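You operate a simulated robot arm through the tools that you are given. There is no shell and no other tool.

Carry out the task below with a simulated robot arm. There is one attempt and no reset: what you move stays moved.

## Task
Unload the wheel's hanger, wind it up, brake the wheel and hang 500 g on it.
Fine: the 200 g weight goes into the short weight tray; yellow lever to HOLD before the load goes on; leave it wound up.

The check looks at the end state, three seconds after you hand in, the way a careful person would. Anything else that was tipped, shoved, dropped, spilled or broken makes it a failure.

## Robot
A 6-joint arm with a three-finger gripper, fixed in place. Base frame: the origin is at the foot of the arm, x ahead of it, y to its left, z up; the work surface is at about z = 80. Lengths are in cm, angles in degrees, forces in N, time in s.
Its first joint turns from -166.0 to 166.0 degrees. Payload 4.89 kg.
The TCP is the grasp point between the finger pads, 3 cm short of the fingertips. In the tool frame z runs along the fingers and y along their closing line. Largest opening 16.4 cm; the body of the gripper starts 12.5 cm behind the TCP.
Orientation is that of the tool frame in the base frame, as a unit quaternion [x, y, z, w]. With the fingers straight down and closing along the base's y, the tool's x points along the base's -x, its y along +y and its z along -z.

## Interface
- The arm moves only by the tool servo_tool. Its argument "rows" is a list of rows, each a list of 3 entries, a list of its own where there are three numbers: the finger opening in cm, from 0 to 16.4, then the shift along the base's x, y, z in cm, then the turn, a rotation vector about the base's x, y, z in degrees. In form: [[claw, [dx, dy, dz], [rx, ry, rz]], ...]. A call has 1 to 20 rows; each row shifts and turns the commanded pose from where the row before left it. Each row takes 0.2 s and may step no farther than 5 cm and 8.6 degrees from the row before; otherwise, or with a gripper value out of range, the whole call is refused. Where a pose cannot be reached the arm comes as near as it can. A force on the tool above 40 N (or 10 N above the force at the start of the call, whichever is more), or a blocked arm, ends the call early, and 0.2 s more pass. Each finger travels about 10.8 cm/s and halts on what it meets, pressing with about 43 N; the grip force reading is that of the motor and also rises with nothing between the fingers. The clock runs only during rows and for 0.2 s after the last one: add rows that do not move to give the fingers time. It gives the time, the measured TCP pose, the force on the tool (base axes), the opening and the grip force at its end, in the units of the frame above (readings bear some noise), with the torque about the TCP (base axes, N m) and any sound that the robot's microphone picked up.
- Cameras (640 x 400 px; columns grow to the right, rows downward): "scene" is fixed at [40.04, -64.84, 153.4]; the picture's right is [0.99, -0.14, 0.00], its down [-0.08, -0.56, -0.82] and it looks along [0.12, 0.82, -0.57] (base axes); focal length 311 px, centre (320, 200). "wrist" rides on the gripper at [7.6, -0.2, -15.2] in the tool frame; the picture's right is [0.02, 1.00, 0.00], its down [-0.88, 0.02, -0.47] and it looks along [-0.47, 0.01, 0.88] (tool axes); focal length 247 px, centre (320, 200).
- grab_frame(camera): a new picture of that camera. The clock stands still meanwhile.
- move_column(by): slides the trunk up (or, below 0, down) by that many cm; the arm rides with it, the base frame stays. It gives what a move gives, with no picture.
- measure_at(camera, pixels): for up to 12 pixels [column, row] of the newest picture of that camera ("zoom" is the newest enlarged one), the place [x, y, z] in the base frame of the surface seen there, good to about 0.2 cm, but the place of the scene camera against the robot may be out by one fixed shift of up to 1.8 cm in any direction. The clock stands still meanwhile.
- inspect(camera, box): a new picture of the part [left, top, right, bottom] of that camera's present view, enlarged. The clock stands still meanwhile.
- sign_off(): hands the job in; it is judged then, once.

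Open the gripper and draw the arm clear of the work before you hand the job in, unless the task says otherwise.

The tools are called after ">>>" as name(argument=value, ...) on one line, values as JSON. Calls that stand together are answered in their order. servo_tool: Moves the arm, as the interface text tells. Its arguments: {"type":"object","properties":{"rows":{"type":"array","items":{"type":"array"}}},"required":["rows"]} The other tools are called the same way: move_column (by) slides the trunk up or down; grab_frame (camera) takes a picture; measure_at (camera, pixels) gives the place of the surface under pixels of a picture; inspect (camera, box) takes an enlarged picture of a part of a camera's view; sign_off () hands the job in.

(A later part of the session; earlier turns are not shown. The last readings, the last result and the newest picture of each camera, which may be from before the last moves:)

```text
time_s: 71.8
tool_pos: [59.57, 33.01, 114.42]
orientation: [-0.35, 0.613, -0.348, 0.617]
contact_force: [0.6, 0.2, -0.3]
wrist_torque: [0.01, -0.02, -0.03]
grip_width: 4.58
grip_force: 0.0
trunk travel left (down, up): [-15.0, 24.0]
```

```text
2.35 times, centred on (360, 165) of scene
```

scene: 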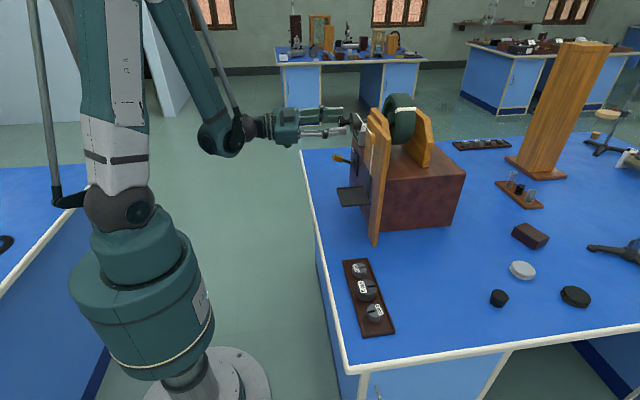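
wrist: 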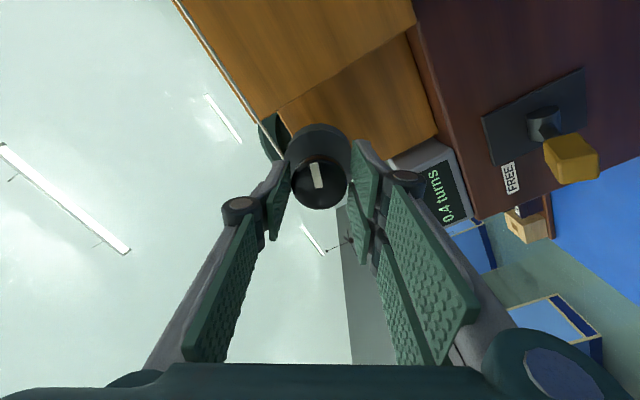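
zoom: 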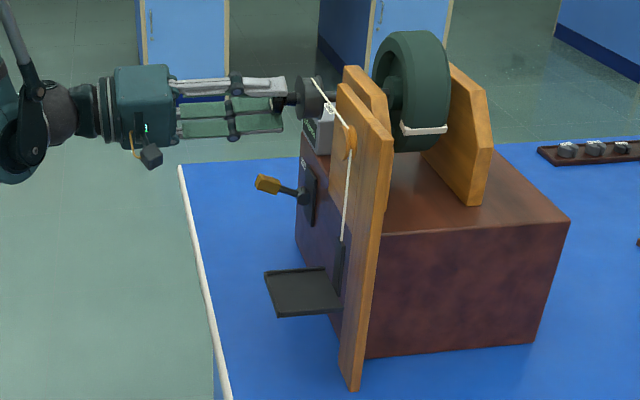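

It stays when let go gently (still 0.4 turns). I'll roll back +130° with the fingers open for the re-wind stroke.

>>> servo_tool(rows=[[5.6, [0, 0, 0], [0, 0, 0]], [6.2, [0, 0, 0], [2, 0, 0]], [6.2, [0, 0, 0], [8, 0, 0]], [6.2, [0, 0, 0], [8, 0, 0]], [6.2, [0, 0, 0], [8, 0, 0]], [6.2, [0, 0, 0], [8, 0, 0]], [6.2, [0, 0, 0], [8, 0, 0]], [6.2, [0, 0, 0], [8, 0, 0]], [6.2, [0, 0, 0], [8, 0, 0]], [6.2, [0, 0, 0], [8, 0, 0]], [6.2, [0, 0, 0], [8, 0, 0]], [6.2, [0, 0, 0], [8, 0, 0]], [6.2, [0, 0, 0], [8, 0, 0]], [6.2, [0, 0, 0], [8, 0, 0]], [6.2, [0, 0, 0], [8, 0, 0]], [6.2, [0, 0, 0], [8, 0, 0]], [6.2, [0, 0, 0], [8, 0, 0]], [6.2, [0, 0, 0], [6, 0, 0]], [6.2, [0, 0, 0], [2, 0, 0]], [6.2, [0, 0, 0], [0, 0, 0]]])

>>> inspect(camera="wrist", box=[240, 100, 400, 230])

>>> inspect(camera="scene", box=[290, 80, 430, 250])

```text
time_s: 76.0
tool_pos: [59.5, 32.93, 114.4]
orientation: [0.412, 0.574, 0.409, 0.577]
contact_force: [0.2, 0.8, 0.1]
wrist_torque: [0.01, 0.0, 0.01]
grip_width: 6.21
grip_force: 0.1
trunk travel left (down, up): [-15.0, 24.0]
```

```text
3.08 times, centred on (320, 165) of wrist
```

zoom: 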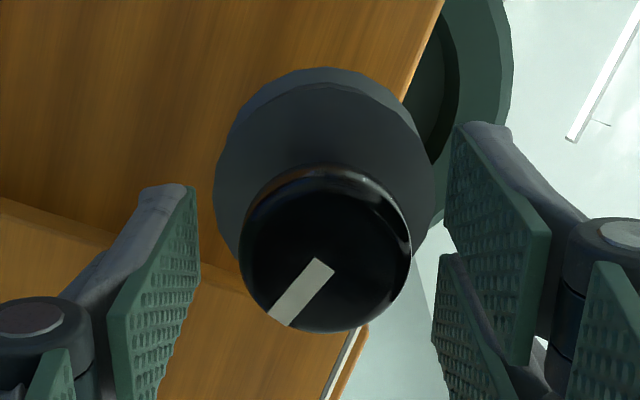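

```text
2.35 times, centred on (360, 165) of scene
```

zoom: 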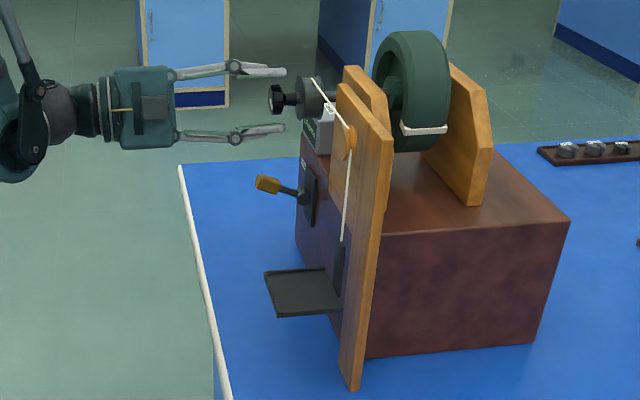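

From the mark direction the knob is at ≈−256°. I'll grip and wind ≈109° more, to ≈−365°, short of the stop.

>>> servo_tool(rows=[[5.4, [0, 0, 0.03], [0, 0, 0]], [4.8, [0, 0, 0], [0, 0, 0]], [4.3, [0, 0, 0], [0, 0, 0]], [3.8, [0, 0, 0], [0, 0, 0]], [3.4, [0, 0, 0], [0, 0, 0]], [3.4, [0, 0, 0], [0, 0, 0]]])

>>> servo_tool(rows=[[3.4, [0, 0, 0], [-2, 0, 0]], [3.4, [0, 0, 0], [-4, 0, 0]], [3.4, [0, 0, 0], [-6, 0, 0]], [3.4, [0, 0, 0], [-6, 0, 0]], [3.4, [0, 0, 0], [-6, 0, 0]], [3.4, [0, 0, 0], [-6, 0, 0]], [3.4, [0, 0, 0], [-4, 0, 0]], [3.4, [0, 0, 0], [-2, 0, 0]], [3.4, [0, 0, 0], [-1, 0, 0]], [3.4, [0, 0, 0], [0, 0, 0]]])

```text
time_s: 77.3
tool_pos: [59.56, 32.89, 114.51]
orientation: [0.41, 0.574, 0.41, 0.578]
contact_force: [8.1, 4.2, 18.8]
wrist_torque: [0.0, -0.43, 0.1]
grip_width: 4.06
grip_force: 44.9
trunk travel left (down, up): [-15.0, 24.0]
```

```text
time_s: 78.8
tool_pos: [59.5, 33.05, 114.63]
orientation: [0.245, 0.661, 0.243, 0.666]
contact_force: [3.0, 0.5, 13.9]
wrist_torque: [0.01, -0.5, -0.08]
grip_width: 4.04
grip_force: 44.7
trunk travel left (down, up): [-15.0, 24.0]
stopped in row 7: the force on the tool passed its limit at 41 N (the readings are from after the stop); the commanded pose is now the measured one
```

Stopped on side load again at total ≈ −287°. I'll re-centre upward by 0.1 and check the forces.

>>> servo_tool(rows=[[3.4, [0, 0, 0.09], [0, 0, 0]], [3.4, [0, 0, 0], [0, 0, 0]]])

>>> servo_tool(rows=[[3.4, [0, 0, 0], [-2, 0, 0]], [3.4, [0, 0, 0], [-4, 0, 0]], [3.4, [0, 0, 0], [-6, 0, 0]], [3.4, [0, 0, 0], [-6, 0, 0]], [3.4, [0, 0, 0], [-6, 0, 0]], [3.4, [0, 0, 0], [-4, 0, 0]], [3.4, [0, 0, 0], [-2, 0, 0]], [3.4, [0, 0, 0], [-1, 0, 0]], [3.4, [0, 0, 0], [0, 0, 0]]])

```text
time_s: 79.4
tool_pos: [59.74, 32.94, 114.42]
orientation: [0.245, 0.662, 0.245, 0.665]
contact_force: [-0.8, -1.3, -1.9]
wrist_torque: [-0.02, -0.09, -0.14]
grip_width: 4.03
grip_force: 45.0
trunk travel left (down, up): [-15.0, 24.0]
```

```text
time_s: 81.4
tool_pos: [59.71, 32.9, 114.49]
orientation: [0.058, 0.703, 0.059, 0.706]
contact_force: [-19.6, -4.3, -27.8]
wrist_torque: [-0.02, 0.7, -0.03]
grip_width: 4.03
grip_force: 45.1
trunk travel left (down, up): [-15.0, 24.0]
```

Total ≈ −317°. I'll relieve (x −0.1, z −0.15) and continue −30°.

>>> servo_tool(rows=[[3.4, [-0.1, -0.02, -0.15], [0, 0, 0]], [3.4, [0, 0, 0], [0, 0, 0]]])

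>>> servo_tool(rows=[[3.4, [0, 0, 0], [-2, 0, 0]], [3.4, [0, 0, 0], [-4, 0, 0]], [3.4, [0, 0, 0], [-6, 0, 0]], [3.4, [0, 0, 0], [-6, 0, 0]], [3.4, [0, 0, 0], [-5, 0, 0]], [3.4, [0, 0, 0], [-3, 0, 0]], [3.4, [0, 0, 0], [-2, 0, 0]], [3.4, [0, 0, 0], [-1, 0, 0]], [3.4, [0, 0, 0], [0, 0, 0]]])

```text
time_s: 82.0
tool_pos: [59.6, 32.9, 114.53]
orientation: [0.058, 0.702, 0.059, 0.707]
contact_force: [18.6, 0.4, 31.6]
wrist_torque: [0.04, -0.88, -0.17]
grip_width: 4.06
grip_force: 45.2
trunk travel left (down, up): [-15.0, 24.0]
```

```text
time_s: 84.0
tool_pos: [59.48, 32.98, 114.44]
orientation: [-0.121, 0.695, -0.118, 0.699]
contact_force: [17.2, 6.8, 28.9]
wrist_torque: [0.02, -0.7, 0.17]
grip_width: 4.05
grip_force: 45.2
trunk travel left (down, up): [-15.0, 24.0]
```

Stiffness is about 400 N/cm, so I'll correct by +0.07 z, +0.045 x, and finish with −16° (total ≈ −362°).

>>> servo_tool(rows=[[3.4, [0.045, 0.015, 0.07], [0, 0, 0]], [3.4, [0, 0, 0], [-2, 0, 0]], [3.4, [0, 0, 0], [-4, 0, 0]], [3.4, [0, 0, 0], [-4, 0, 0]], [3.4, [0, 0, 0], [-3, 0, 0]], [3.4, [0, 0, 0], [-2, 0, 0]], [3.4, [0, 0, 0], [-1, 0, 0]], [3.4, [0, 0, 0], [0, 0, 0]], [3.4, [0, 0, 0], [0, 0, 0]]])

>>> inspect(camera="scene", box=[290, 80, 430, 250])

>>> grab_frame(camera="wrist")

```text
time_s: 86.0
tool_pos: [59.44, 32.96, 114.47]
orientation: [-0.217, 0.672, -0.215, 0.675]
contact_force: [-21.7, -8.9, -33.4]
wrist_torque: [-0.01, 0.88, -0.11]
grip_width: 4.04
grip_force: 45.2
trunk travel left (down, up): [-15.0, 24.0]
```

```text
2.35 times, centred on (360, 165) of scene
```

zoom: 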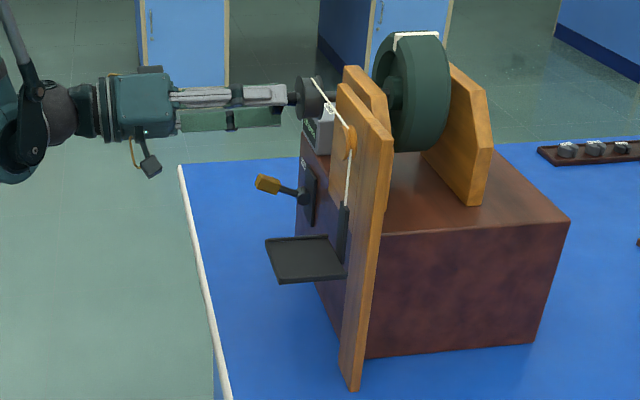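

```text
taken
```

wrist: 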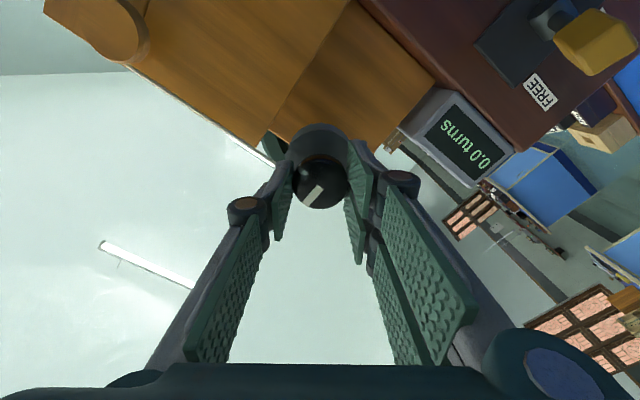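

Display reads 0.0, wheel mark is on top, torque about x ≈ 0. I'll relieve the side load by half the last correction, then check before releasing.

>>> servo_tool(rows=[[3.4, [-0.024, -0.008, -0.037], [0, 0, 0]], [3.4, [0, 0, 0], [0, 0, 0]], [3.4, [0, 0, 0], [0, 0, 0]]])

```text
time_s: 86.8
tool_pos: [59.61, 33.0, 114.5]
orientation: [-0.216, 0.672, -0.214, 0.675]
contact_force: [-7.9, -7.1, -13.0]
wrist_torque: [-0.02, 0.36, -0.19]
grip_width: 4.04
grip_force: 45.1
trunk travel left (down, up): [-15.0, 24.0]
```

The side load is now small and the axial torque is near zero. I'll trim once more and open gently.

>>> servo_tool(rows=[[3.4, [-0.01, -0.008, -0.02], [0, 0, 0]], [3.4, [0, 0, 0], [0, 0, 0]], [4.2, [0, 0, 0], [0, 0, 0]], [4.6, [0, 0, 0], [0, 0, 0]]])

>>> grab_frame(camera="wrist")

>>> inspect(camera="scene", box=[290, 80, 430, 250])

```text
time_s: 87.8
tool_pos: [59.46, 33.02, 114.48]
orientation: [-0.218, 0.672, -0.214, 0.675]
contact_force: [0.3, 0.6, 0.0]
wrist_torque: [-0.02, -0.02, -0.01]
grip_width: 4.6
grip_force: 0.1
trunk travel left (down, up): [-15.0, 24.0]
```

```text
taken
```

wrist: 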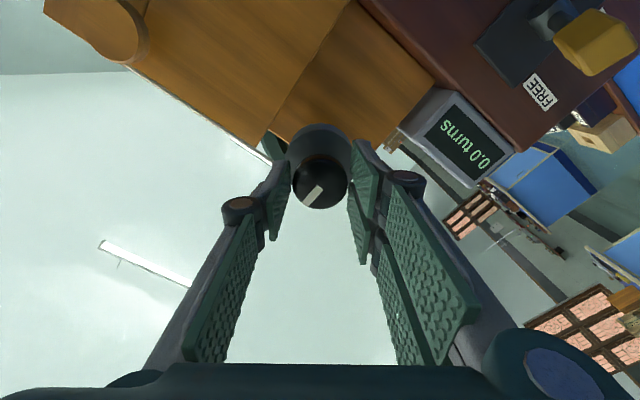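

```text
2.35 times, centred on (360, 165) of scene
```

zoom: 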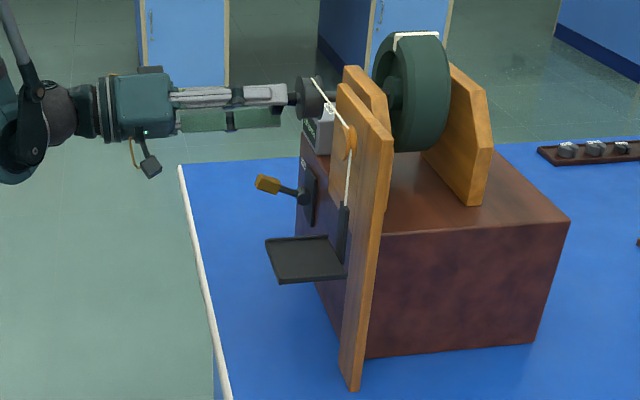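

The wheel stays at 0.0 turns. I'll open wider and back straight out along −x, then roll level and check it's still holding.

>>> servo_tool(rows=[[5.4, [0, 0, 0], [0, 0, 0]], [6.2, [0, 0, 0], [0, 0, 0]], [6.2, [-1.5, 0, 0], [0, 0, 0]], [6.2, [-2, 0, 0], [0, 0, 0]], [6.2, [-2.5, 0, 0], [0, 0, 0]], [6.2, [-2.5, 0, 0], [0, 0, 0]], [6.2, [0, 0, 0], [7, 0, 0]], [6.2, [0, 0, 0], [7, 0, 0]], [6.2, [0, 0, 0], [7, 0, 0]], [6.2, [0, 0, 0], [7, 0, 0]], [6.2, [0, 0, 0], [7.6, 0, 0]], [6.2, [0, 0, 0], [0, 0, 0]]])

>>> grab_frame(camera="wrist")

>>> inspect(camera="scene", box=[290, 80, 430, 250])

```text
time_s: 90.4
tool_pos: [51.57, 32.12, 114.42]
orientation: [0.007, 0.706, -0.005, 0.709]
contact_force: [0.6, -0.8, -0.5]
wrist_torque: [0.0, -0.02, 0.02]
grip_width: 6.2
grip_force: 0.0
trunk travel left (down, up): [-15.0, 24.0]
```

```text
taken
```

wrist: 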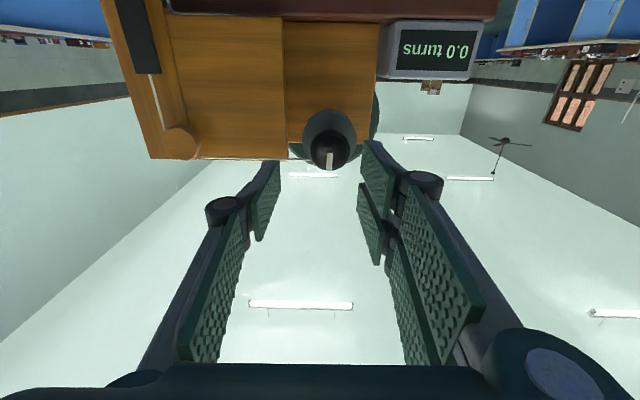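

```text
2.35 times, centred on (360, 165) of scene
```

zoom: 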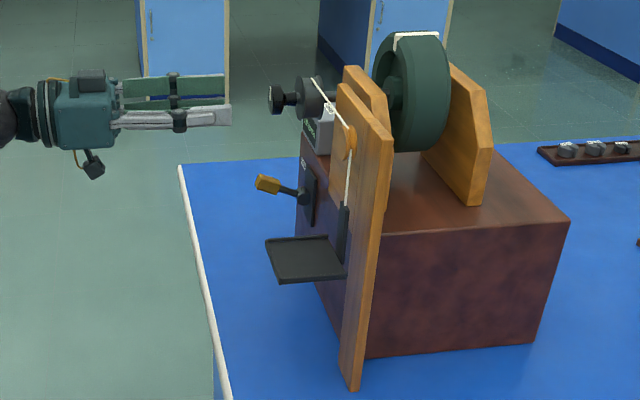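

Still 0.0 turns and stable. Now I lower the tool in front of the lever (y≈41) to measure it, closing the fingers for pushing.

>>> servo_tool(rows=[[5, [-1, 0, -2], [0, 0, 0]], [3, [-1, 2, -3], [0, 0, 0]], [1, [0, 2, -3], [0, 0, 0]], [0, [0, 2, -3], [0, 0, 0]], [0, [0, 2, -2], [0, 0, 0]], [0, [0, 0, 0], [0, 0, 0]], [0, [0, 0, 0], [0, 0, 0]]])

>>> grab_frame(camera="wrist")

>>> inspect(camera="scene", box=[280, 90, 400, 220])

```text
time_s: 92.0
tool_pos: [50.19, 43.98, 111.09]
orientation: [0.0, 0.706, 0.001, 0.708]
contact_force: [-0.6, 0.4, 0.5]
wrist_torque: [0.04, -0.05, -0.08]
grip_width: 0.02
grip_force: 42.9
out of reach, approached as far as the arm can: row 1, 2, 3, 4, 5
trunk travel left (down, up): [-15.0, 24.0]
```

```text
taken
```

wrist: 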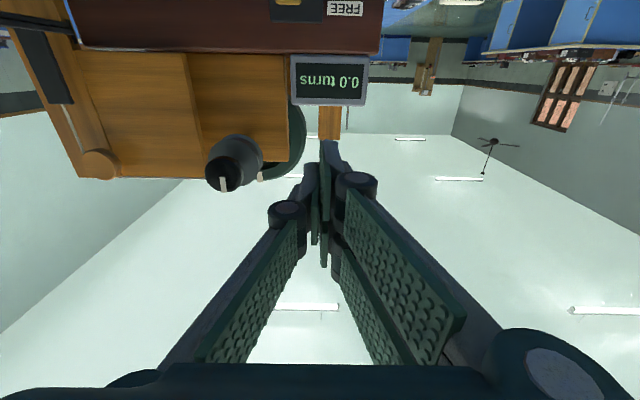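

```text
3.08 times, centred on (340, 155) of scene
```

zoom: 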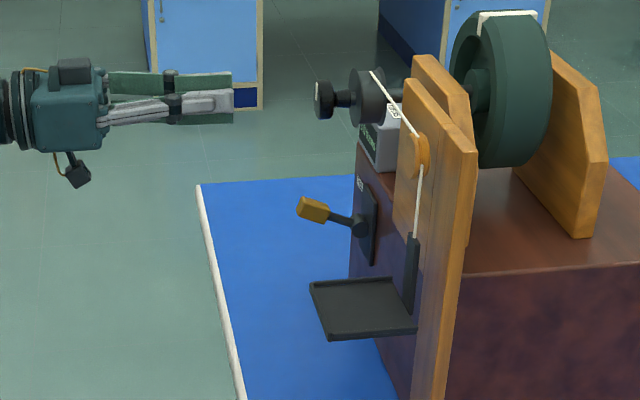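

The horizontal pose can't go lower here, so I'll lower the trunk by 12 cm instead; the tips (x≈53) are well clear of the lever.

>>> move_column(by=-12)

>>> grab_frame(camera="wrist")

>>> inspect(camera="scene", box=[280, 90, 400, 220])

```text
time_s: 93.5
tool_pos: [50.33, 43.99, 99.02]
orientation: [0.001, 0.706, 0.0, 0.709]
contact_force: [0.3, -0.3, 0.2]
wrist_torque: [0.03, 0.02, -0.02]
grip_width: 0.0
grip_force: 43.5
trunk travel left (down, up): [-3.0, 36.0]
```

```text
taken
```

wrist: 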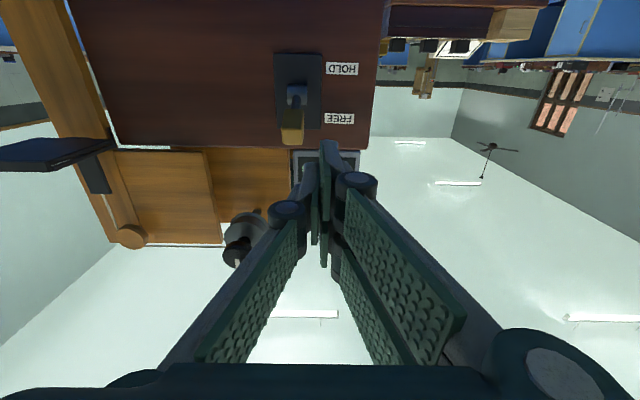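

```text
3.08 times, centred on (340, 155) of scene
```

zoom: 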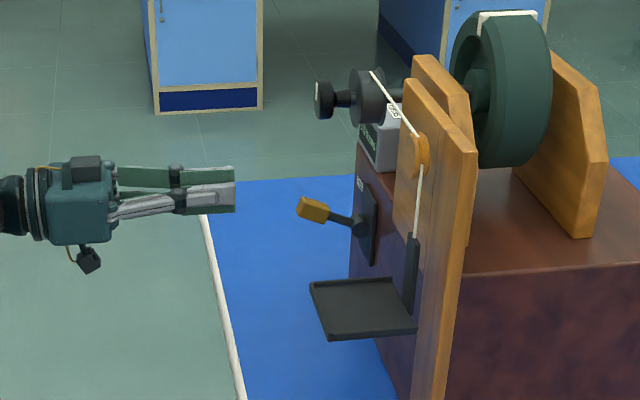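

Now HOLD (342,69) and FREE (340,118) labels and the lever handle (291,125) are in view. I'll measure them.

>>> inspect(camera="wrist", box=[250, 40, 370, 160])

>>> measure_at(camera="wrist", pixels=[[291, 136], [291, 120], [284, 125], [300, 125], [291, 140], [296, 92], [297, 70], [340, 118], [342, 69], [278, 60], [318, 60], [330, 150]])

```text
3.33 times, centred on (310, 100) of wrist
```

zoom: 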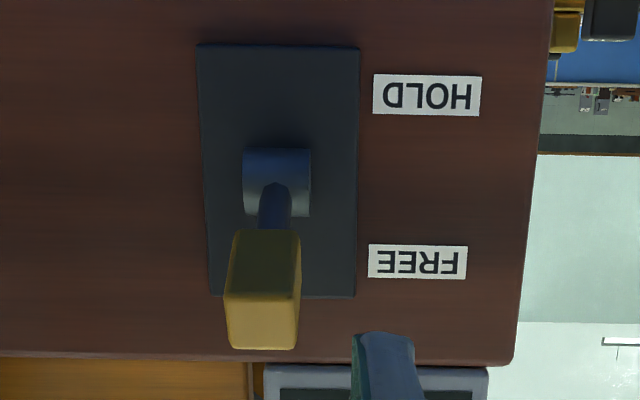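

```text
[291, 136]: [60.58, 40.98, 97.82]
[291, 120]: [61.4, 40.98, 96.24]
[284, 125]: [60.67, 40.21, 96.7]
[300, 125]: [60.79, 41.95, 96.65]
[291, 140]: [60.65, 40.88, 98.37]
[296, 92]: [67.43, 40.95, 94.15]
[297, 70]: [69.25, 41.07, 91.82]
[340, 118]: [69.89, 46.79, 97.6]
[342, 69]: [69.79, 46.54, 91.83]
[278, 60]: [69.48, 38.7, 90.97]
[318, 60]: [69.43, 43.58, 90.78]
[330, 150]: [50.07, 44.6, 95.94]
```

Lever pivot is near (68.4,41,94.6) and the handle end at (60.6,41,97.5), pointing ~20° up toward FREE. I'll pitch the closed fingers 20° down and place them above the handle at TCP (59.6,41,102.3).

>>> servo_tool(rows=[[0, [0, -1, 1], [0, 7, 0]], [0, [0, -1, 1], [0, 7, 0]], [0, [0, -1, 1.3], [0, 6, 0]], [0, [0, 0, 0], [0, 0, 0]], [0, [2.5, 0, 0], [0, 0, 0]], [0, [2.5, 0, 0], [0, 0, 0]], [0, [2.5, 0, 0], [0, 0, 0]], [0, [1.8, 0, 0], [0, 0, 0]], [0, [0, 0, 0], [0, 0, 0]]])

>>> grab_frame(camera="wrist")

>>> inspect(camera="scene", box=[280, 90, 400, 220])

```text
time_s: 95.5
tool_pos: [59.46, 40.95, 102.31]
orientation: [0.001, 0.818, 0.0, 0.575]
contact_force: [-7.4, -0.4, 4.5]
wrist_torque: [-0.06, 0.24, 0.05]
grip_width: 0.01
grip_force: 43.3
trunk travel left (down, up): [-3.0, 36.0]
```

```text
taken
```

wrist: 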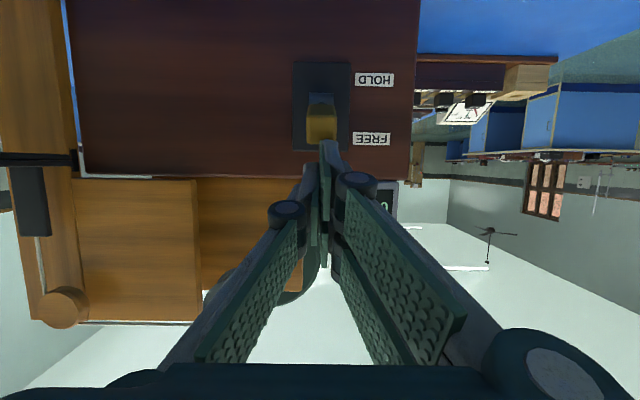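

```text
3.08 times, centred on (340, 155) of scene
```

zoom: 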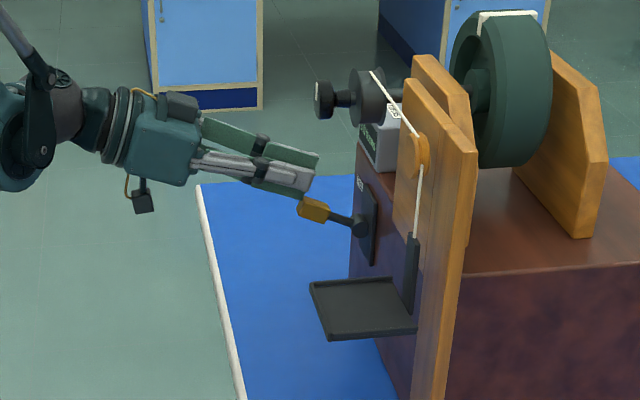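

The fingers are right over the handle. I'll check whether the small force is contact before pressing.

>>> servo_tool(rows=[[0, [0, 0, 0], [0, 0, 0]]])

>>> inspect(camera="wrist", box=[270, 50, 410, 190])

```text
time_s: 95.9
tool_pos: [59.52, 41.09, 102.28]
orientation: [0.0, 0.818, 0.001, 0.575]
contact_force: [-7.2, -0.9, 4.3]
wrist_torque: [-0.03, 0.21, 0.04]
grip_width: 0.02
grip_force: 42.8
trunk travel left (down, up): [-3.0, 36.0]
```

```text
2.86 times, centred on (340, 120) of wrist
```

zoom: 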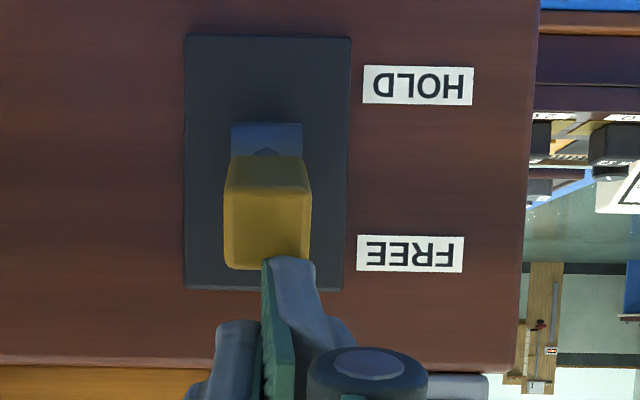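

The tool is in contact (−7 N in x, +4 N in z), likely a fingertip against the handle end. I'll measure tip and handle positions.

>>> measure_at(camera="zoom", pixels=[[290, 265], [270, 265], [305, 275], [265, 230], [240, 230], [300, 230], [265, 262], [265, 180], [265, 165], [265, 140], [290, 300], [240, 330]])

>>> inspect(camera="scene", box=[310, 120, 370, 180])

```text
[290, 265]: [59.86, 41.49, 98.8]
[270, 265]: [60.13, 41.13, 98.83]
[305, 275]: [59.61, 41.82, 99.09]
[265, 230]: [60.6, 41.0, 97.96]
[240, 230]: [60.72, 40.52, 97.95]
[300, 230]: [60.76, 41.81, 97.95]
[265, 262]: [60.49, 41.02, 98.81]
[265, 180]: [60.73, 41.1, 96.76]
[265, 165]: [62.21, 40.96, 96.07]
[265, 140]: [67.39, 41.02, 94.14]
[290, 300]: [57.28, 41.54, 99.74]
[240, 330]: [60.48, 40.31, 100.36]
```

```text
6.67 times, centred on (340, 150) of scene
```

zoom: 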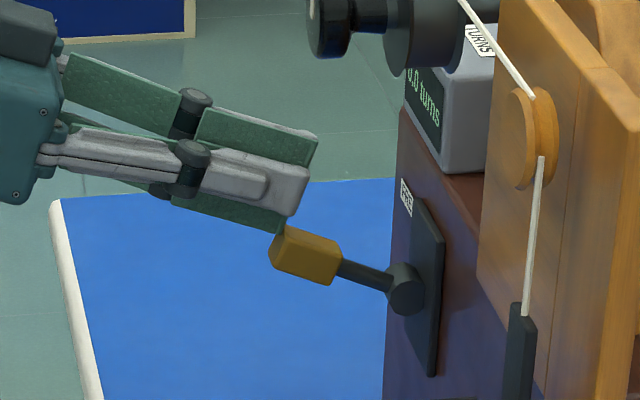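

The finger pads reach ~3.2 cm below the axis, so the lower pad tip touched the handle's end top (60.5,98.8). I'll back off, rise 1.5 and come forward over the handle.

>>> servo_tool(rows=[[0, [-1.2, 0, 0], [0, 0, 0]], [0, [0, 0, 1.7], [0, 0, 0]], [0, [1.5, 0, 0], [0, 0, 0]], [0, [1.5, 0, 0], [0, 0, 0]], [0, [0, 0, 0], [0, 0, 0]]])

>>> inspect(camera="wrist", box=[270, 50, 410, 190])

>>> inspect(camera="scene", box=[310, 110, 380, 180])

```text
time_s: 97.1
tool_pos: [61.43, 40.95, 104.13]
orientation: [0.001, 0.818, 0.0, 0.575]
contact_force: [-1.1, 0.3, 0.0]
wrist_torque: [0.04, 0.01, -0.01]
grip_width: 0.0
grip_force: 42.7
trunk travel left (down, up): [-3.0, 36.0]
```

```text
2.86 times, centred on (340, 120) of wrist
```

zoom: 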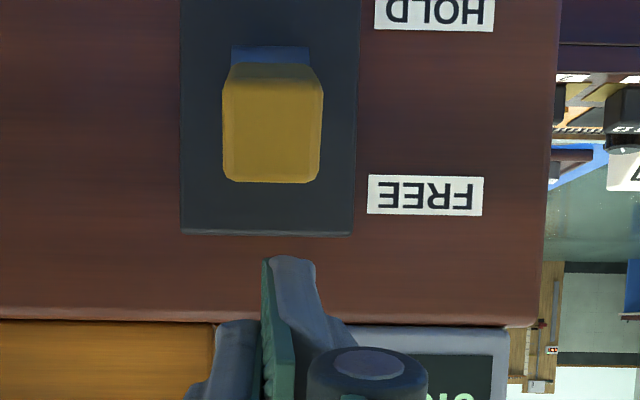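

```text
5.71 times, centred on (345, 145) of scene
```

zoom: 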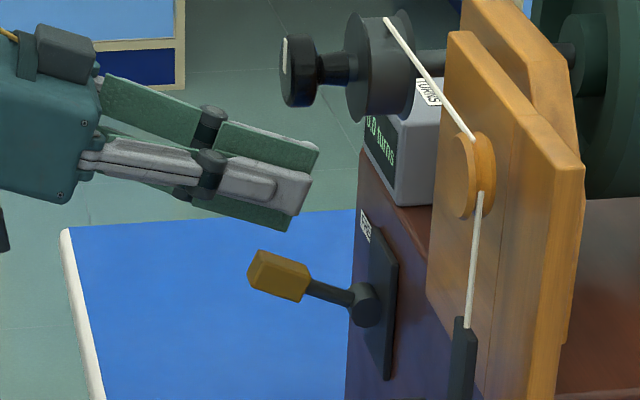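

Clear above the handle. Now I press down in steps and watch the force and lever.

>>> servo_tool(rows=[[0, [0, 0, -0.8], [0, 0, 0]], [0, [0, 0, -0.8], [0, 0, 0]], [0, [0, 0, -0.7], [0, 0, 0]], [0, [0, 0, -0.7], [0, 0, 0]], [0, [0, 0, -0.7], [0, 0, 0]], [0, [0, 0, -0.7], [0, 0, 0]], [0, [0, 0, 0], [0, 0, 0]]])

>>> inspect(camera="wrist", box=[270, 20, 410, 190])

>>> inspect(camera="scene", box=[310, 110, 380, 180])

```text
time_s: 98.7
tool_pos: [61.32, 40.88, 99.6]
orientation: [0.001, 0.818, 0.0, 0.575]
contact_force: [-0.1, 0.0, -0.4]
wrist_torque: [-0.01, 0.02, 0.0]
grip_width: 0.0
grip_force: 43.0
trunk travel left (down, up): [-3.0, 36.0]
```

```text
2.35 times, centred on (340, 105) of wrist
```

zoom: 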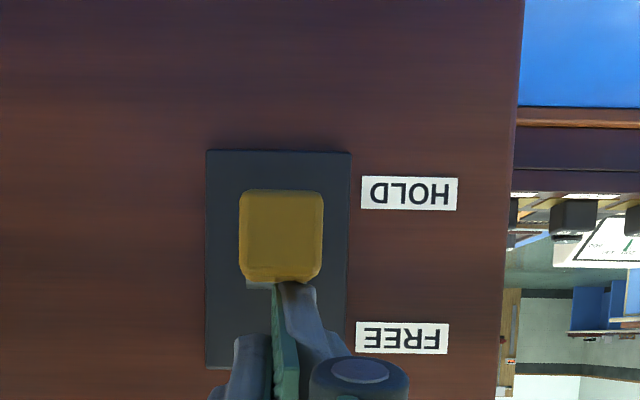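

```text
5.71 times, centred on (345, 145) of scene
```

zoom: 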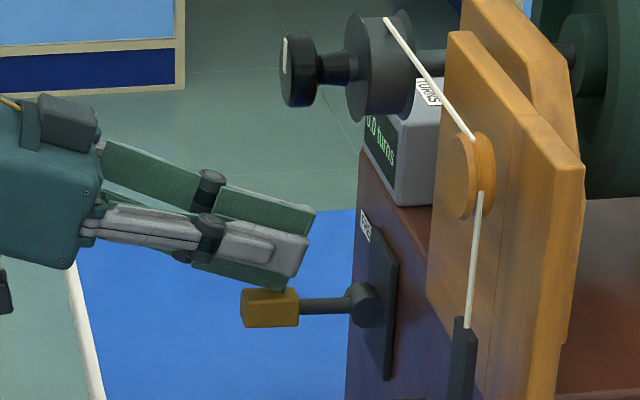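

The lever is moving down (now about level) with no resistance. I'll continue pressing.

>>> servo_tool(rows=[[0, [0, 0, -0.6], [0, 0, 0]], [0, [0, 0, -0.6], [0, 0, 0]], [0, [0, 0, -0.6], [0, 0, 0]], [0, [0, 0, -0.5], [0, 0, 0]], [0, [0, 0, 0], [0, 0, 0]]])

>>> inspect(camera="wrist", box=[270, 20, 410, 190])

>>> inspect(camera="scene", box=[310, 110, 380, 180])

```text
time_s: 99.9
tool_pos: [61.29, 40.88, 97.22]
orientation: [0.001, 0.818, 0.0, 0.575]
contact_force: [-0.5, -0.3, -0.1]
wrist_torque: [0.02, -0.01, 0.0]
grip_width: 0.0
grip_force: 42.8
trunk travel left (down, up): [-3.0, 36.0]
```

```text
2.35 times, centred on (340, 105) of wrist
```

zoom: 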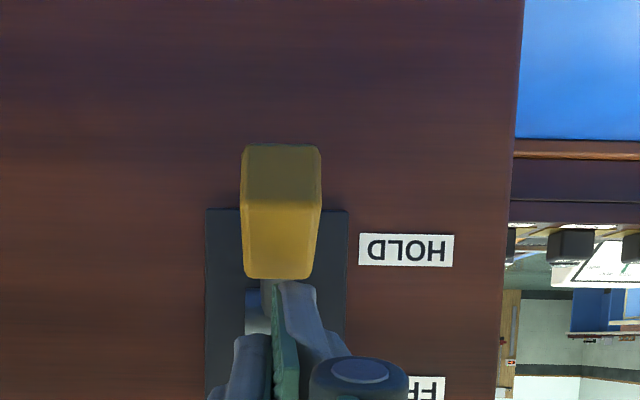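

```text
5.71 times, centred on (345, 145) of scene
```

zoom: 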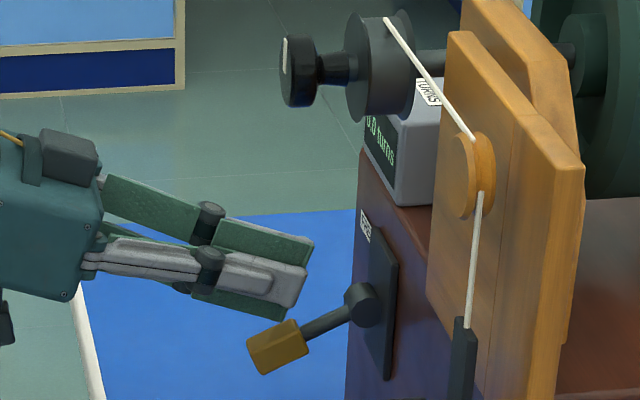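

The lever has dropped to a down-pointing position. I'll measure the handle to see whether it's fully at HOLD.

>>> measure_at(camera="zoom", pixels=[[275, 340], [250, 350], [265, 365], [300, 345], [325, 320], [360, 305], [378, 260], [388, 370]])

>>> servo_tool(rows=[[0, [0, 0, -0.4], [0, 0, 0]], [0, [0, 0, -0.4], [0, 0, 0]], [0, [0, 0, -0.3], [0, 0, 0]], [0, [0, 0, 0], [0, 0, 0]]])

>>> inspect(camera="scene", box=[310, 110, 380, 180])

>>> measure_at(camera="zoom", pixels=[[275, 340], [250, 350], [265, 365], [300, 345], [325, 320], [360, 305]])

```text
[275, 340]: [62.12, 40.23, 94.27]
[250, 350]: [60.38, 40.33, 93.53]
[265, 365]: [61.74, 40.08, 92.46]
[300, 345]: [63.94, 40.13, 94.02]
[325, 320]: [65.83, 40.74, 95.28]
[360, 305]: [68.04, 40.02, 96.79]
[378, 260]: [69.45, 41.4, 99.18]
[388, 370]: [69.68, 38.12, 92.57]
```

```text
time_s: 100.7
tool_pos: [61.24, 40.88, 96.73]
orientation: [-0.001, 0.816, 0.0, 0.578]
contact_force: [-13.1, 0.4, 30.0]
wrist_torque: [0.09, 0.05, 0.06]
grip_width: 0.0
grip_force: 43.4
trunk travel left (down, up): [-3.0, 36.0]
stopped in row 3: the force on the tool passed its limit at 46 N (the readings are from after the stop); the commanded pose is now the measured one
```

```text
5.71 times, centred on (345, 145) of scene
```

zoom: 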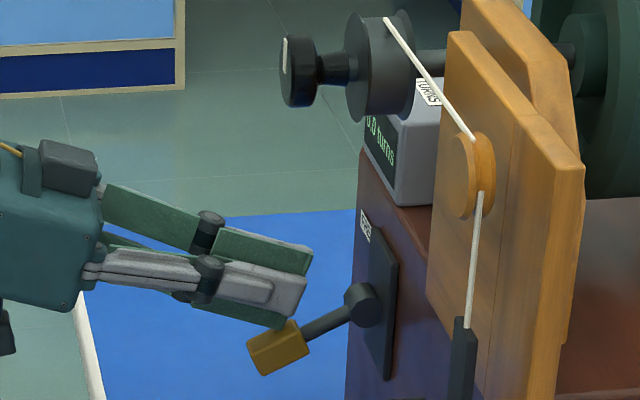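

```text
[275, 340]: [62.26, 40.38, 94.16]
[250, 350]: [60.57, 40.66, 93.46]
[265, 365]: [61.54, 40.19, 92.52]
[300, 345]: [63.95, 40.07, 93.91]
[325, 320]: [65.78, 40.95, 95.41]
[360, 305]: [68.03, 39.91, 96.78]
```

Pressing hit a firm stop (46 N) with no further lever motion, so it's fully at HOLD. I'll lift off slightly and retreat along −x, then check the lever.

>>> servo_tool(rows=[[0, [0, 0, 0.5], [0, 0, 0]], [0, [0, 0, 1], [0, 0, 0]], [0, [-1, 0, 0.5], [0, 0, 0]], [0, [-2.5, 0, 0], [0, 0, 0]], [0, [-3, 0, 0], [0, 0, 0]], [0, [-3, 0, 0], [0, 0, 0]], [0, [0, 0, 0], [0, 0, 0]]])

>>> grab_frame(camera="wrist")

>>> inspect(camera="scene", box=[290, 80, 430, 250])

```text
time_s: 102.3
tool_pos: [52.07, 39.51, 98.78]
orientation: [0.005, 0.818, -0.004, 0.576]
contact_force: [0.9, -0.5, 0.0]
wrist_torque: [-0.02, -0.01, -0.02]
grip_width: 0.0
grip_force: 42.6
trunk travel left (down, up): [-3.0, 36.0]
```

```text
taken
```

wrist: 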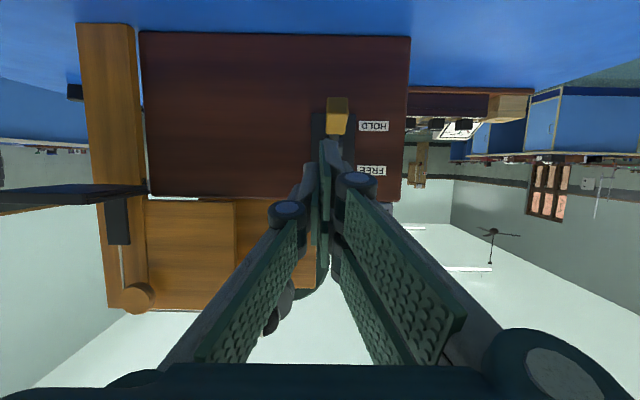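

```text
2.35 times, centred on (360, 165) of scene
```

zoom: 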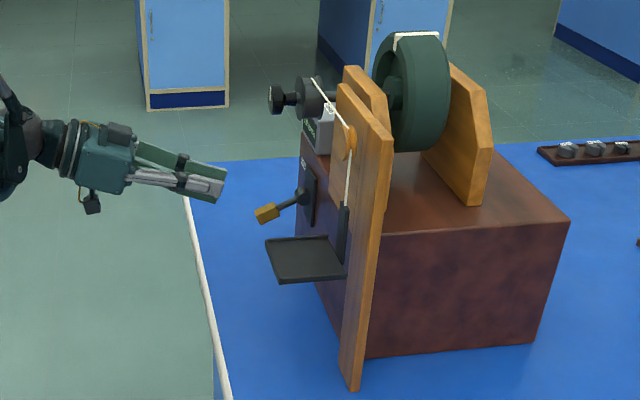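

HOLD is set and the wheel is unchanged. Next: fetch the 500 g. I'll swing the tool back to near-vertical (12° tilt) while travelling at x≈50, clear of the hanger, to above the short tray.

>>> servo_tool(rows=[[0, [-0.3, -3, 0.6], [0, 7.25, 0]], [0, [-0.3, -4.5, 0.6], [0, 7.25, 0]], [0, [-0.3, -4.5, 0.6], [0, 7.25, 0]], [0, [-0.3, -4.5, 0.6], [0, 7.25, 0]], [0, [-0.3, -4.5, 0.6], [0, 7.25, 0]], [0, [-0.3, -4.5, 0.6], [0, 7.25, 0]], [0, [-0.3, -4.5, 0.6], [0, 7.25, 0]], [0, [-0.3, -4.5, 0.6], [0, 7.25, 0]], [0, [0, -4.5, 0], [0, 0, 0]], [2, [1, -4.5, 0], [0, 0, 0]], [4, [2, -4, -1], [0, 0, 0]], [6.6, [2, -2.5, -2], [0, 0, 0]], [6.6, [0, 0, 0], [0, 0, 0]], [6.6, [0, 0, 0], [0, 0, 0]]])

>>> grab_frame(camera="wrist")

>>> grab_frame(camera="scene")

```text
time_s: 105.3
tool_pos: [54.66, -8.97, 100.16]
orientation: [-0.001, 0.994, 0.0, 0.108]
contact_force: [0.0, 0.2, 0.5]
wrist_torque: [0.0, 0.02, -0.03]
grip_width: 6.59
grip_force: 0.1
trunk travel left (down, up): [-3.0, 36.0]
```

```text
taken
```

wrist: 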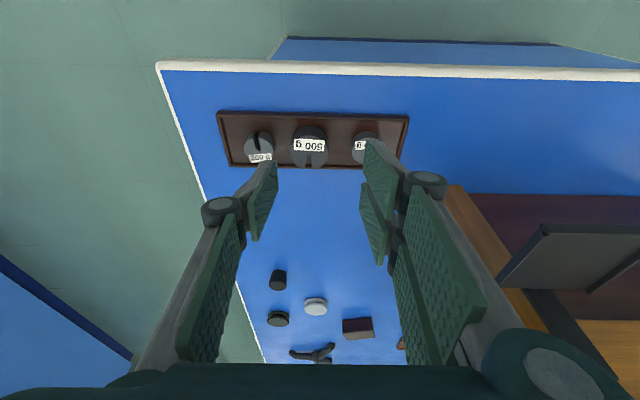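

```text
taken
```

scene: 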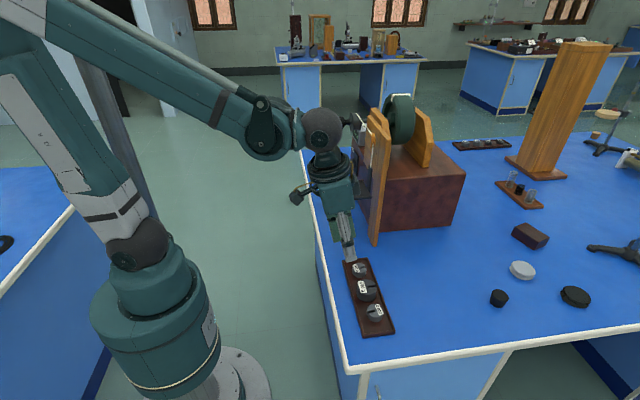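

Above the tray now; 500 g at wrist (310,147). I'll zoom and measure precisely.

>>> inspect(camera="wrist", box=[210, 100, 420, 180])

>>> measure_at(camera="wrist", pixels=[[292, 146], [327, 146], [310, 127], [310, 166], [309, 152], [245, 143], [273, 143], [259, 133], [352, 143], [220, 115], [280, 150], [340, 150]])

```text
3.05 times, centred on (315, 140) of wrist
```

zoom: 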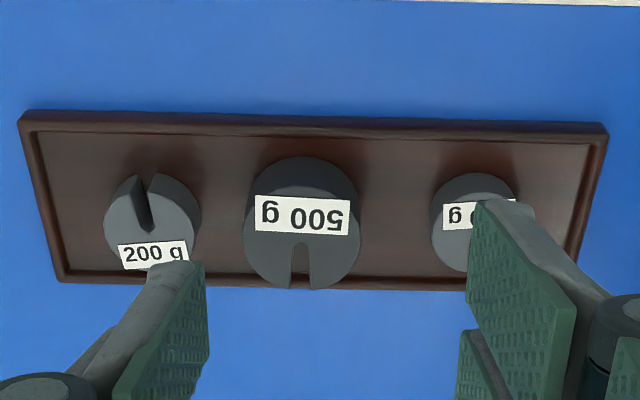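

```text
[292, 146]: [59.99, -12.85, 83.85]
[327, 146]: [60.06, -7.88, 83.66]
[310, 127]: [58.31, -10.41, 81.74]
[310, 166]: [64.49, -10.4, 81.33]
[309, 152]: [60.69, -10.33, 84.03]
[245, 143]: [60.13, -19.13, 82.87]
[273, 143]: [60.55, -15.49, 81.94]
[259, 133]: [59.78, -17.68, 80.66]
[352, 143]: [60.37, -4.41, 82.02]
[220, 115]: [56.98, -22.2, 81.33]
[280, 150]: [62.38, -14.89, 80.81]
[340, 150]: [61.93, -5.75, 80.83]
```

500 g centre ≈ (60.9,−10.37). I'll move above it to z≈91 and re-check alignment.

>>> servo_tool(rows=[[6.6, [2, -0.5, -2], [0, 0, 0]], [6.6, [2, -0.5, -2], [0, 0, 0]], [6.6, [1.74, -0.4, -2.5], [0, 0, 0]], [6.6, [0, 0, -2.6], [0, 0, 0]], [6.6, [0, 0, 0], [0, 0, 0]], [6.6, [0, 0, 0], [0, 0, 0]]])

>>> inspect(camera="wrist", box=[220, 80, 420, 230])

>>> inspect(camera="scene", box=[310, 220, 430, 350])

```text
time_s: 106.7
tool_pos: [60.37, -10.38, 91.06]
orientation: [0.0, 0.994, 0.0, 0.108]
contact_force: [-0.1, -0.2, -0.6]
wrist_torque: [0.02, 0.0, -0.01]
grip_width: 6.58
grip_force: 0.1
trunk travel left (down, up): [-3.0, 36.0]
```

```text
2.67 times, centred on (320, 155) of wrist
```

zoom: 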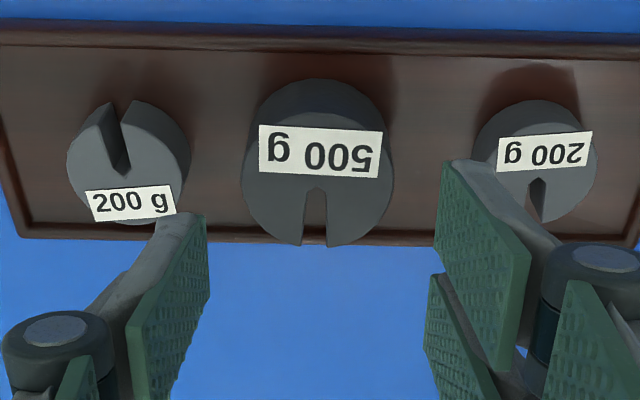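

```text
3.08 times, centred on (370, 285) of scene
```

zoom: 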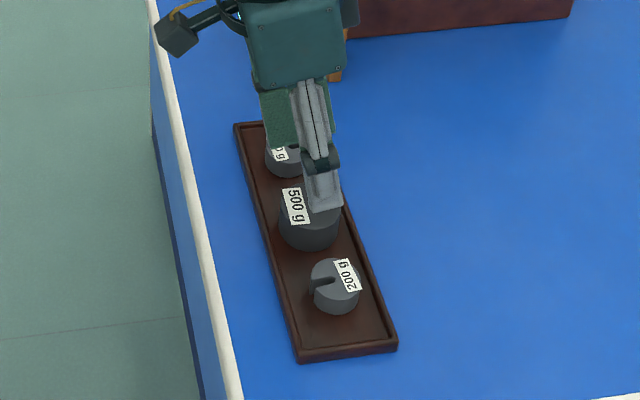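

Aligned. Descending to TCP z≈85.3 with the fingers between the neighbouring weights.

>>> servo_tool(rows=[[6.6, [0, 0, -2], [0, 0, 0]], [6.6, [0, 0, -1.5], [0, 0, 0]], [6.6, [0, 0, -1.2], [0, 0, 0]], [6.6, [0, 0, -0.7], [0, 0, 0]], [6.6, [0, 0, -0.35], [0, 0, 0]], [6.6, [0, 0, 0], [0, 0, 0]]])

>>> inspect(camera="wrist", box=[220, 80, 420, 230])

>>> inspect(camera="scene", box=[310, 220, 430, 350])

```text
time_s: 108.1
tool_pos: [60.18, -10.48, 85.39]
orientation: [-0.001, 0.994, -0.001, 0.108]
contact_force: [0.0, 0.0, -0.5]
wrist_torque: [0.04, -0.06, 0.02]
grip_width: 6.58
grip_force: 0.1
trunk travel left (down, up): [-3.0, 36.0]
```

```text
2.67 times, centred on (320, 155) of wrist
```

zoom: 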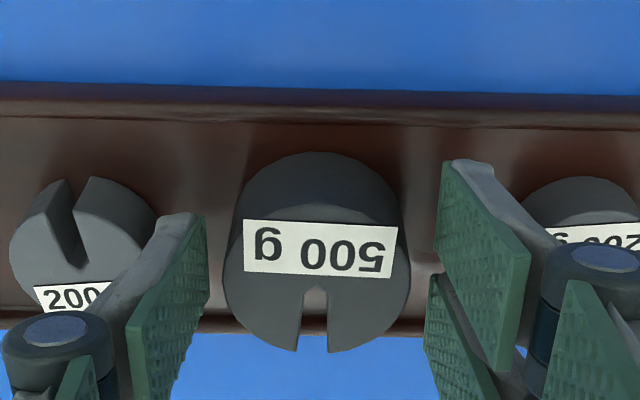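

```text
3.08 times, centred on (370, 285) of scene
```

zoom: 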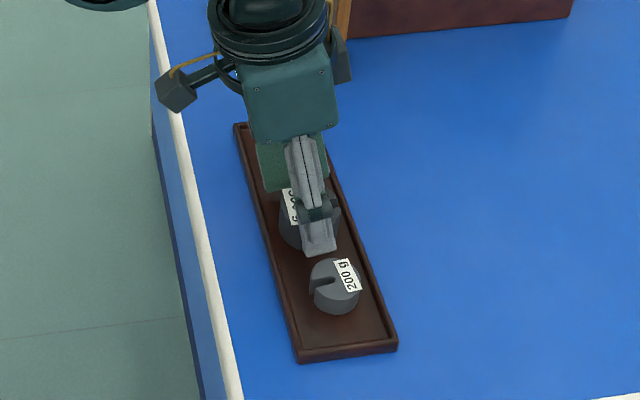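

Fingers bracket the 500 g with no contact. Closing gently on it.

>>> servo_tool(rows=[[6.2, [0, 0, 0], [0, 0, 0]], [5.8, [0, 0, 0], [0, 0, 0]], [5.5, [0, 0, 0], [0, 0, 0]], [5.2, [0, 0, 0], [0, 0, 0]], [4.9, [0, 0, 0], [0, 0, 0]], [4.5, [0, 0, 0], [0, 0, 0]], [4.5, [0, 0, 0], [0, 0, 0]]])

>>> servo_tool(rows=[[4.5, [0, 0, 0.4], [0, 0, 0]], [4.5, [0, 0, 0.8], [0, 0, 0]], [4.5, [0, 0, 1.5], [0, 0, 0]], [4.5, [0, 0, 2.5], [0, 0, 0]], [4.5, [0, 0, 3], [0, 0, 0]], [4.5, [0, 0, 0], [0, 0, 0]]])

>>> grab_frame(camera="wrist")

>>> inspect(camera="scene", box=[310, 200, 430, 350])

```text
time_s: 109.7
tool_pos: [60.24, -10.37, 85.24]
orientation: [-0.001, 0.994, 0.001, 0.107]
contact_force: [0.2, -2.6, 2.3]
wrist_torque: [-0.21, 0.03, 0.0]
grip_width: 5.3
grip_force: 42.8
trunk travel left (down, up): [-3.0, 36.0]
```

```text
time_s: 111.1
tool_pos: [60.26, -10.51, 93.61]
orientation: [-0.001, 0.994, 0.0, 0.108]
contact_force: [1.3, -0.2, -5.4]
wrist_torque: [0.04, 0.06, 0.02]
grip_width: 5.29
grip_force: 42.7
trunk travel left (down, up): [-3.0, 36.0]
```

```text
taken
```

wrist: 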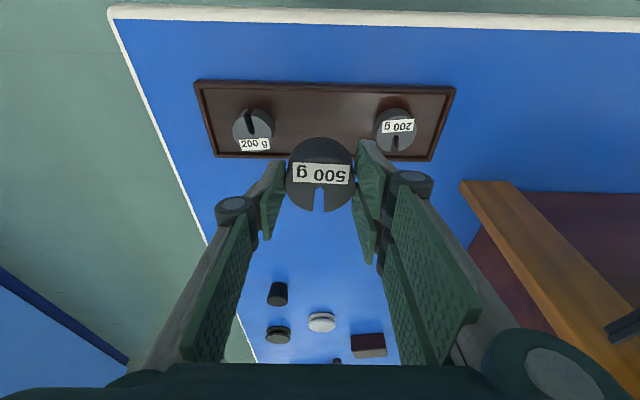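

```text
2.67 times, centred on (370, 275) of scene
```

zoom: 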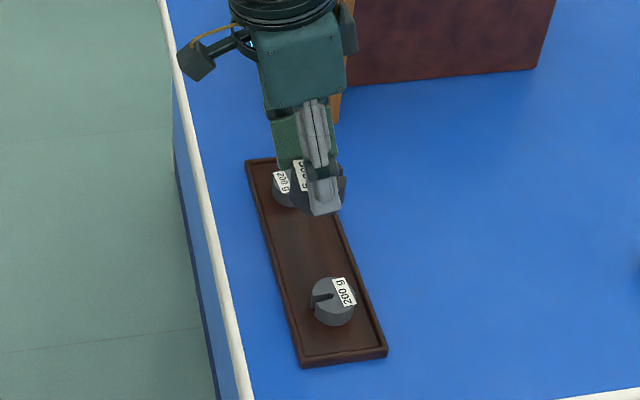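

The 500 g is held (5.3 cm, force −5.4 N ≈ its weight) and the two 200 g weights remain undisturbed. I'll raise to z≈111 and move part way toward the hanger for a measurement of the platform.

>>> servo_tool(rows=[[4.5, [0, 0, 4], [0, 0, 0]], [4.5, [-1, 1, 4.5], [0, 0, 0]], [4.5, [-1, 2, 4.4], [0, 0, 0]], [4.5, [-1, 3, 3.5], [0, 0, 0]], [4.5, [-1, 4, 1.5], [0, 0, 0]], [4.5, [0, 2, 0], [0, 0, 0]], [4.5, [0, 0, 0], [0, 0, 0]], [4.5, [0, 0, 0], [0, 0, 0]]])

>>> grab_frame(camera="wrist")

>>> grab_frame(camera="scene")

```text
time_s: 112.9
tool_pos: [56.25, 1.59, 111.38]
orientation: [-0.001, 0.994, 0.0, 0.108]
contact_force: [0.2, 0.2, -5.8]
wrist_torque: [0.04, 0.04, 0.01]
grip_width: 5.31
grip_force: 42.9
trunk travel left (down, up): [-3.0, 36.0]
```

```text
taken
```

wrist: 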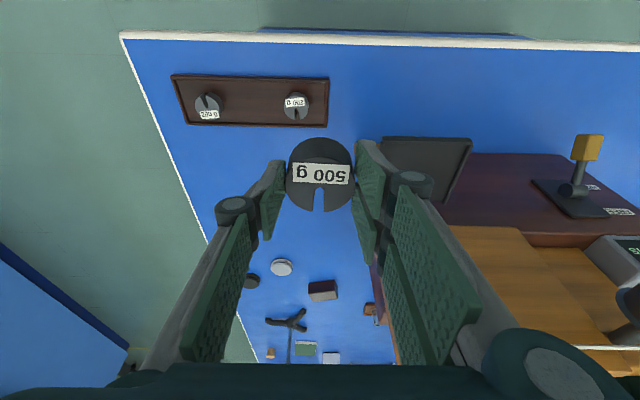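

```text
taken
```

scene: 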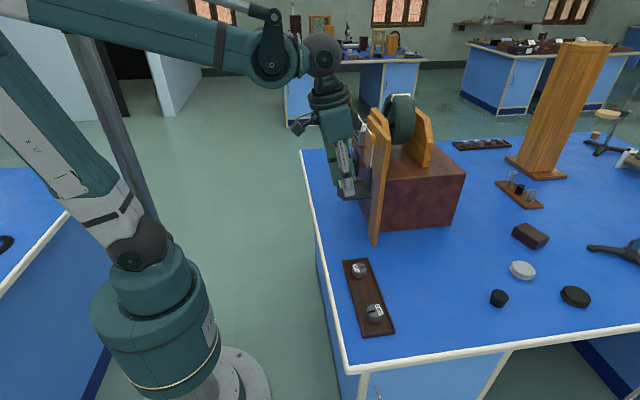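

The platform shows at wrist (425,165). I'll measure its rim and floor.

>>> inspect(camera="wrist", box=[350, 120, 490, 220])

>>> measure_at(camera="zoom", pixels=[[150, 85], [350, 85], [550, 90], [300, 150], [400, 150], [500, 150], [400, 220], [540, 130], [490, 280], [450, 330], [400, 300], [250, 120]])

```text
4.00 times, centred on (420, 170) of wrist
```

zoom: 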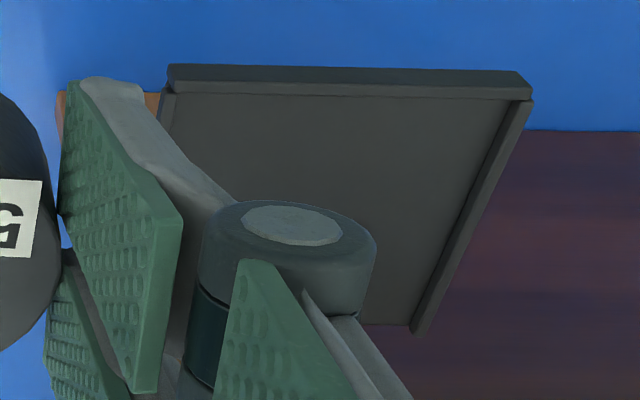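

```text
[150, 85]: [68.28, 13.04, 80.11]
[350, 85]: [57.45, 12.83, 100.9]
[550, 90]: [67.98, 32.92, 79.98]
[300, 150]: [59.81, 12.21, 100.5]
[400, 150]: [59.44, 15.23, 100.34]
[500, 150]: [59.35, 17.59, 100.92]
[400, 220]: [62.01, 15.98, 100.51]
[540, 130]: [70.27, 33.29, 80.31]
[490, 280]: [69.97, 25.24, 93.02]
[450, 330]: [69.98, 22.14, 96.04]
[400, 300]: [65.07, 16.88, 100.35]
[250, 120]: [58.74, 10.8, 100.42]
```

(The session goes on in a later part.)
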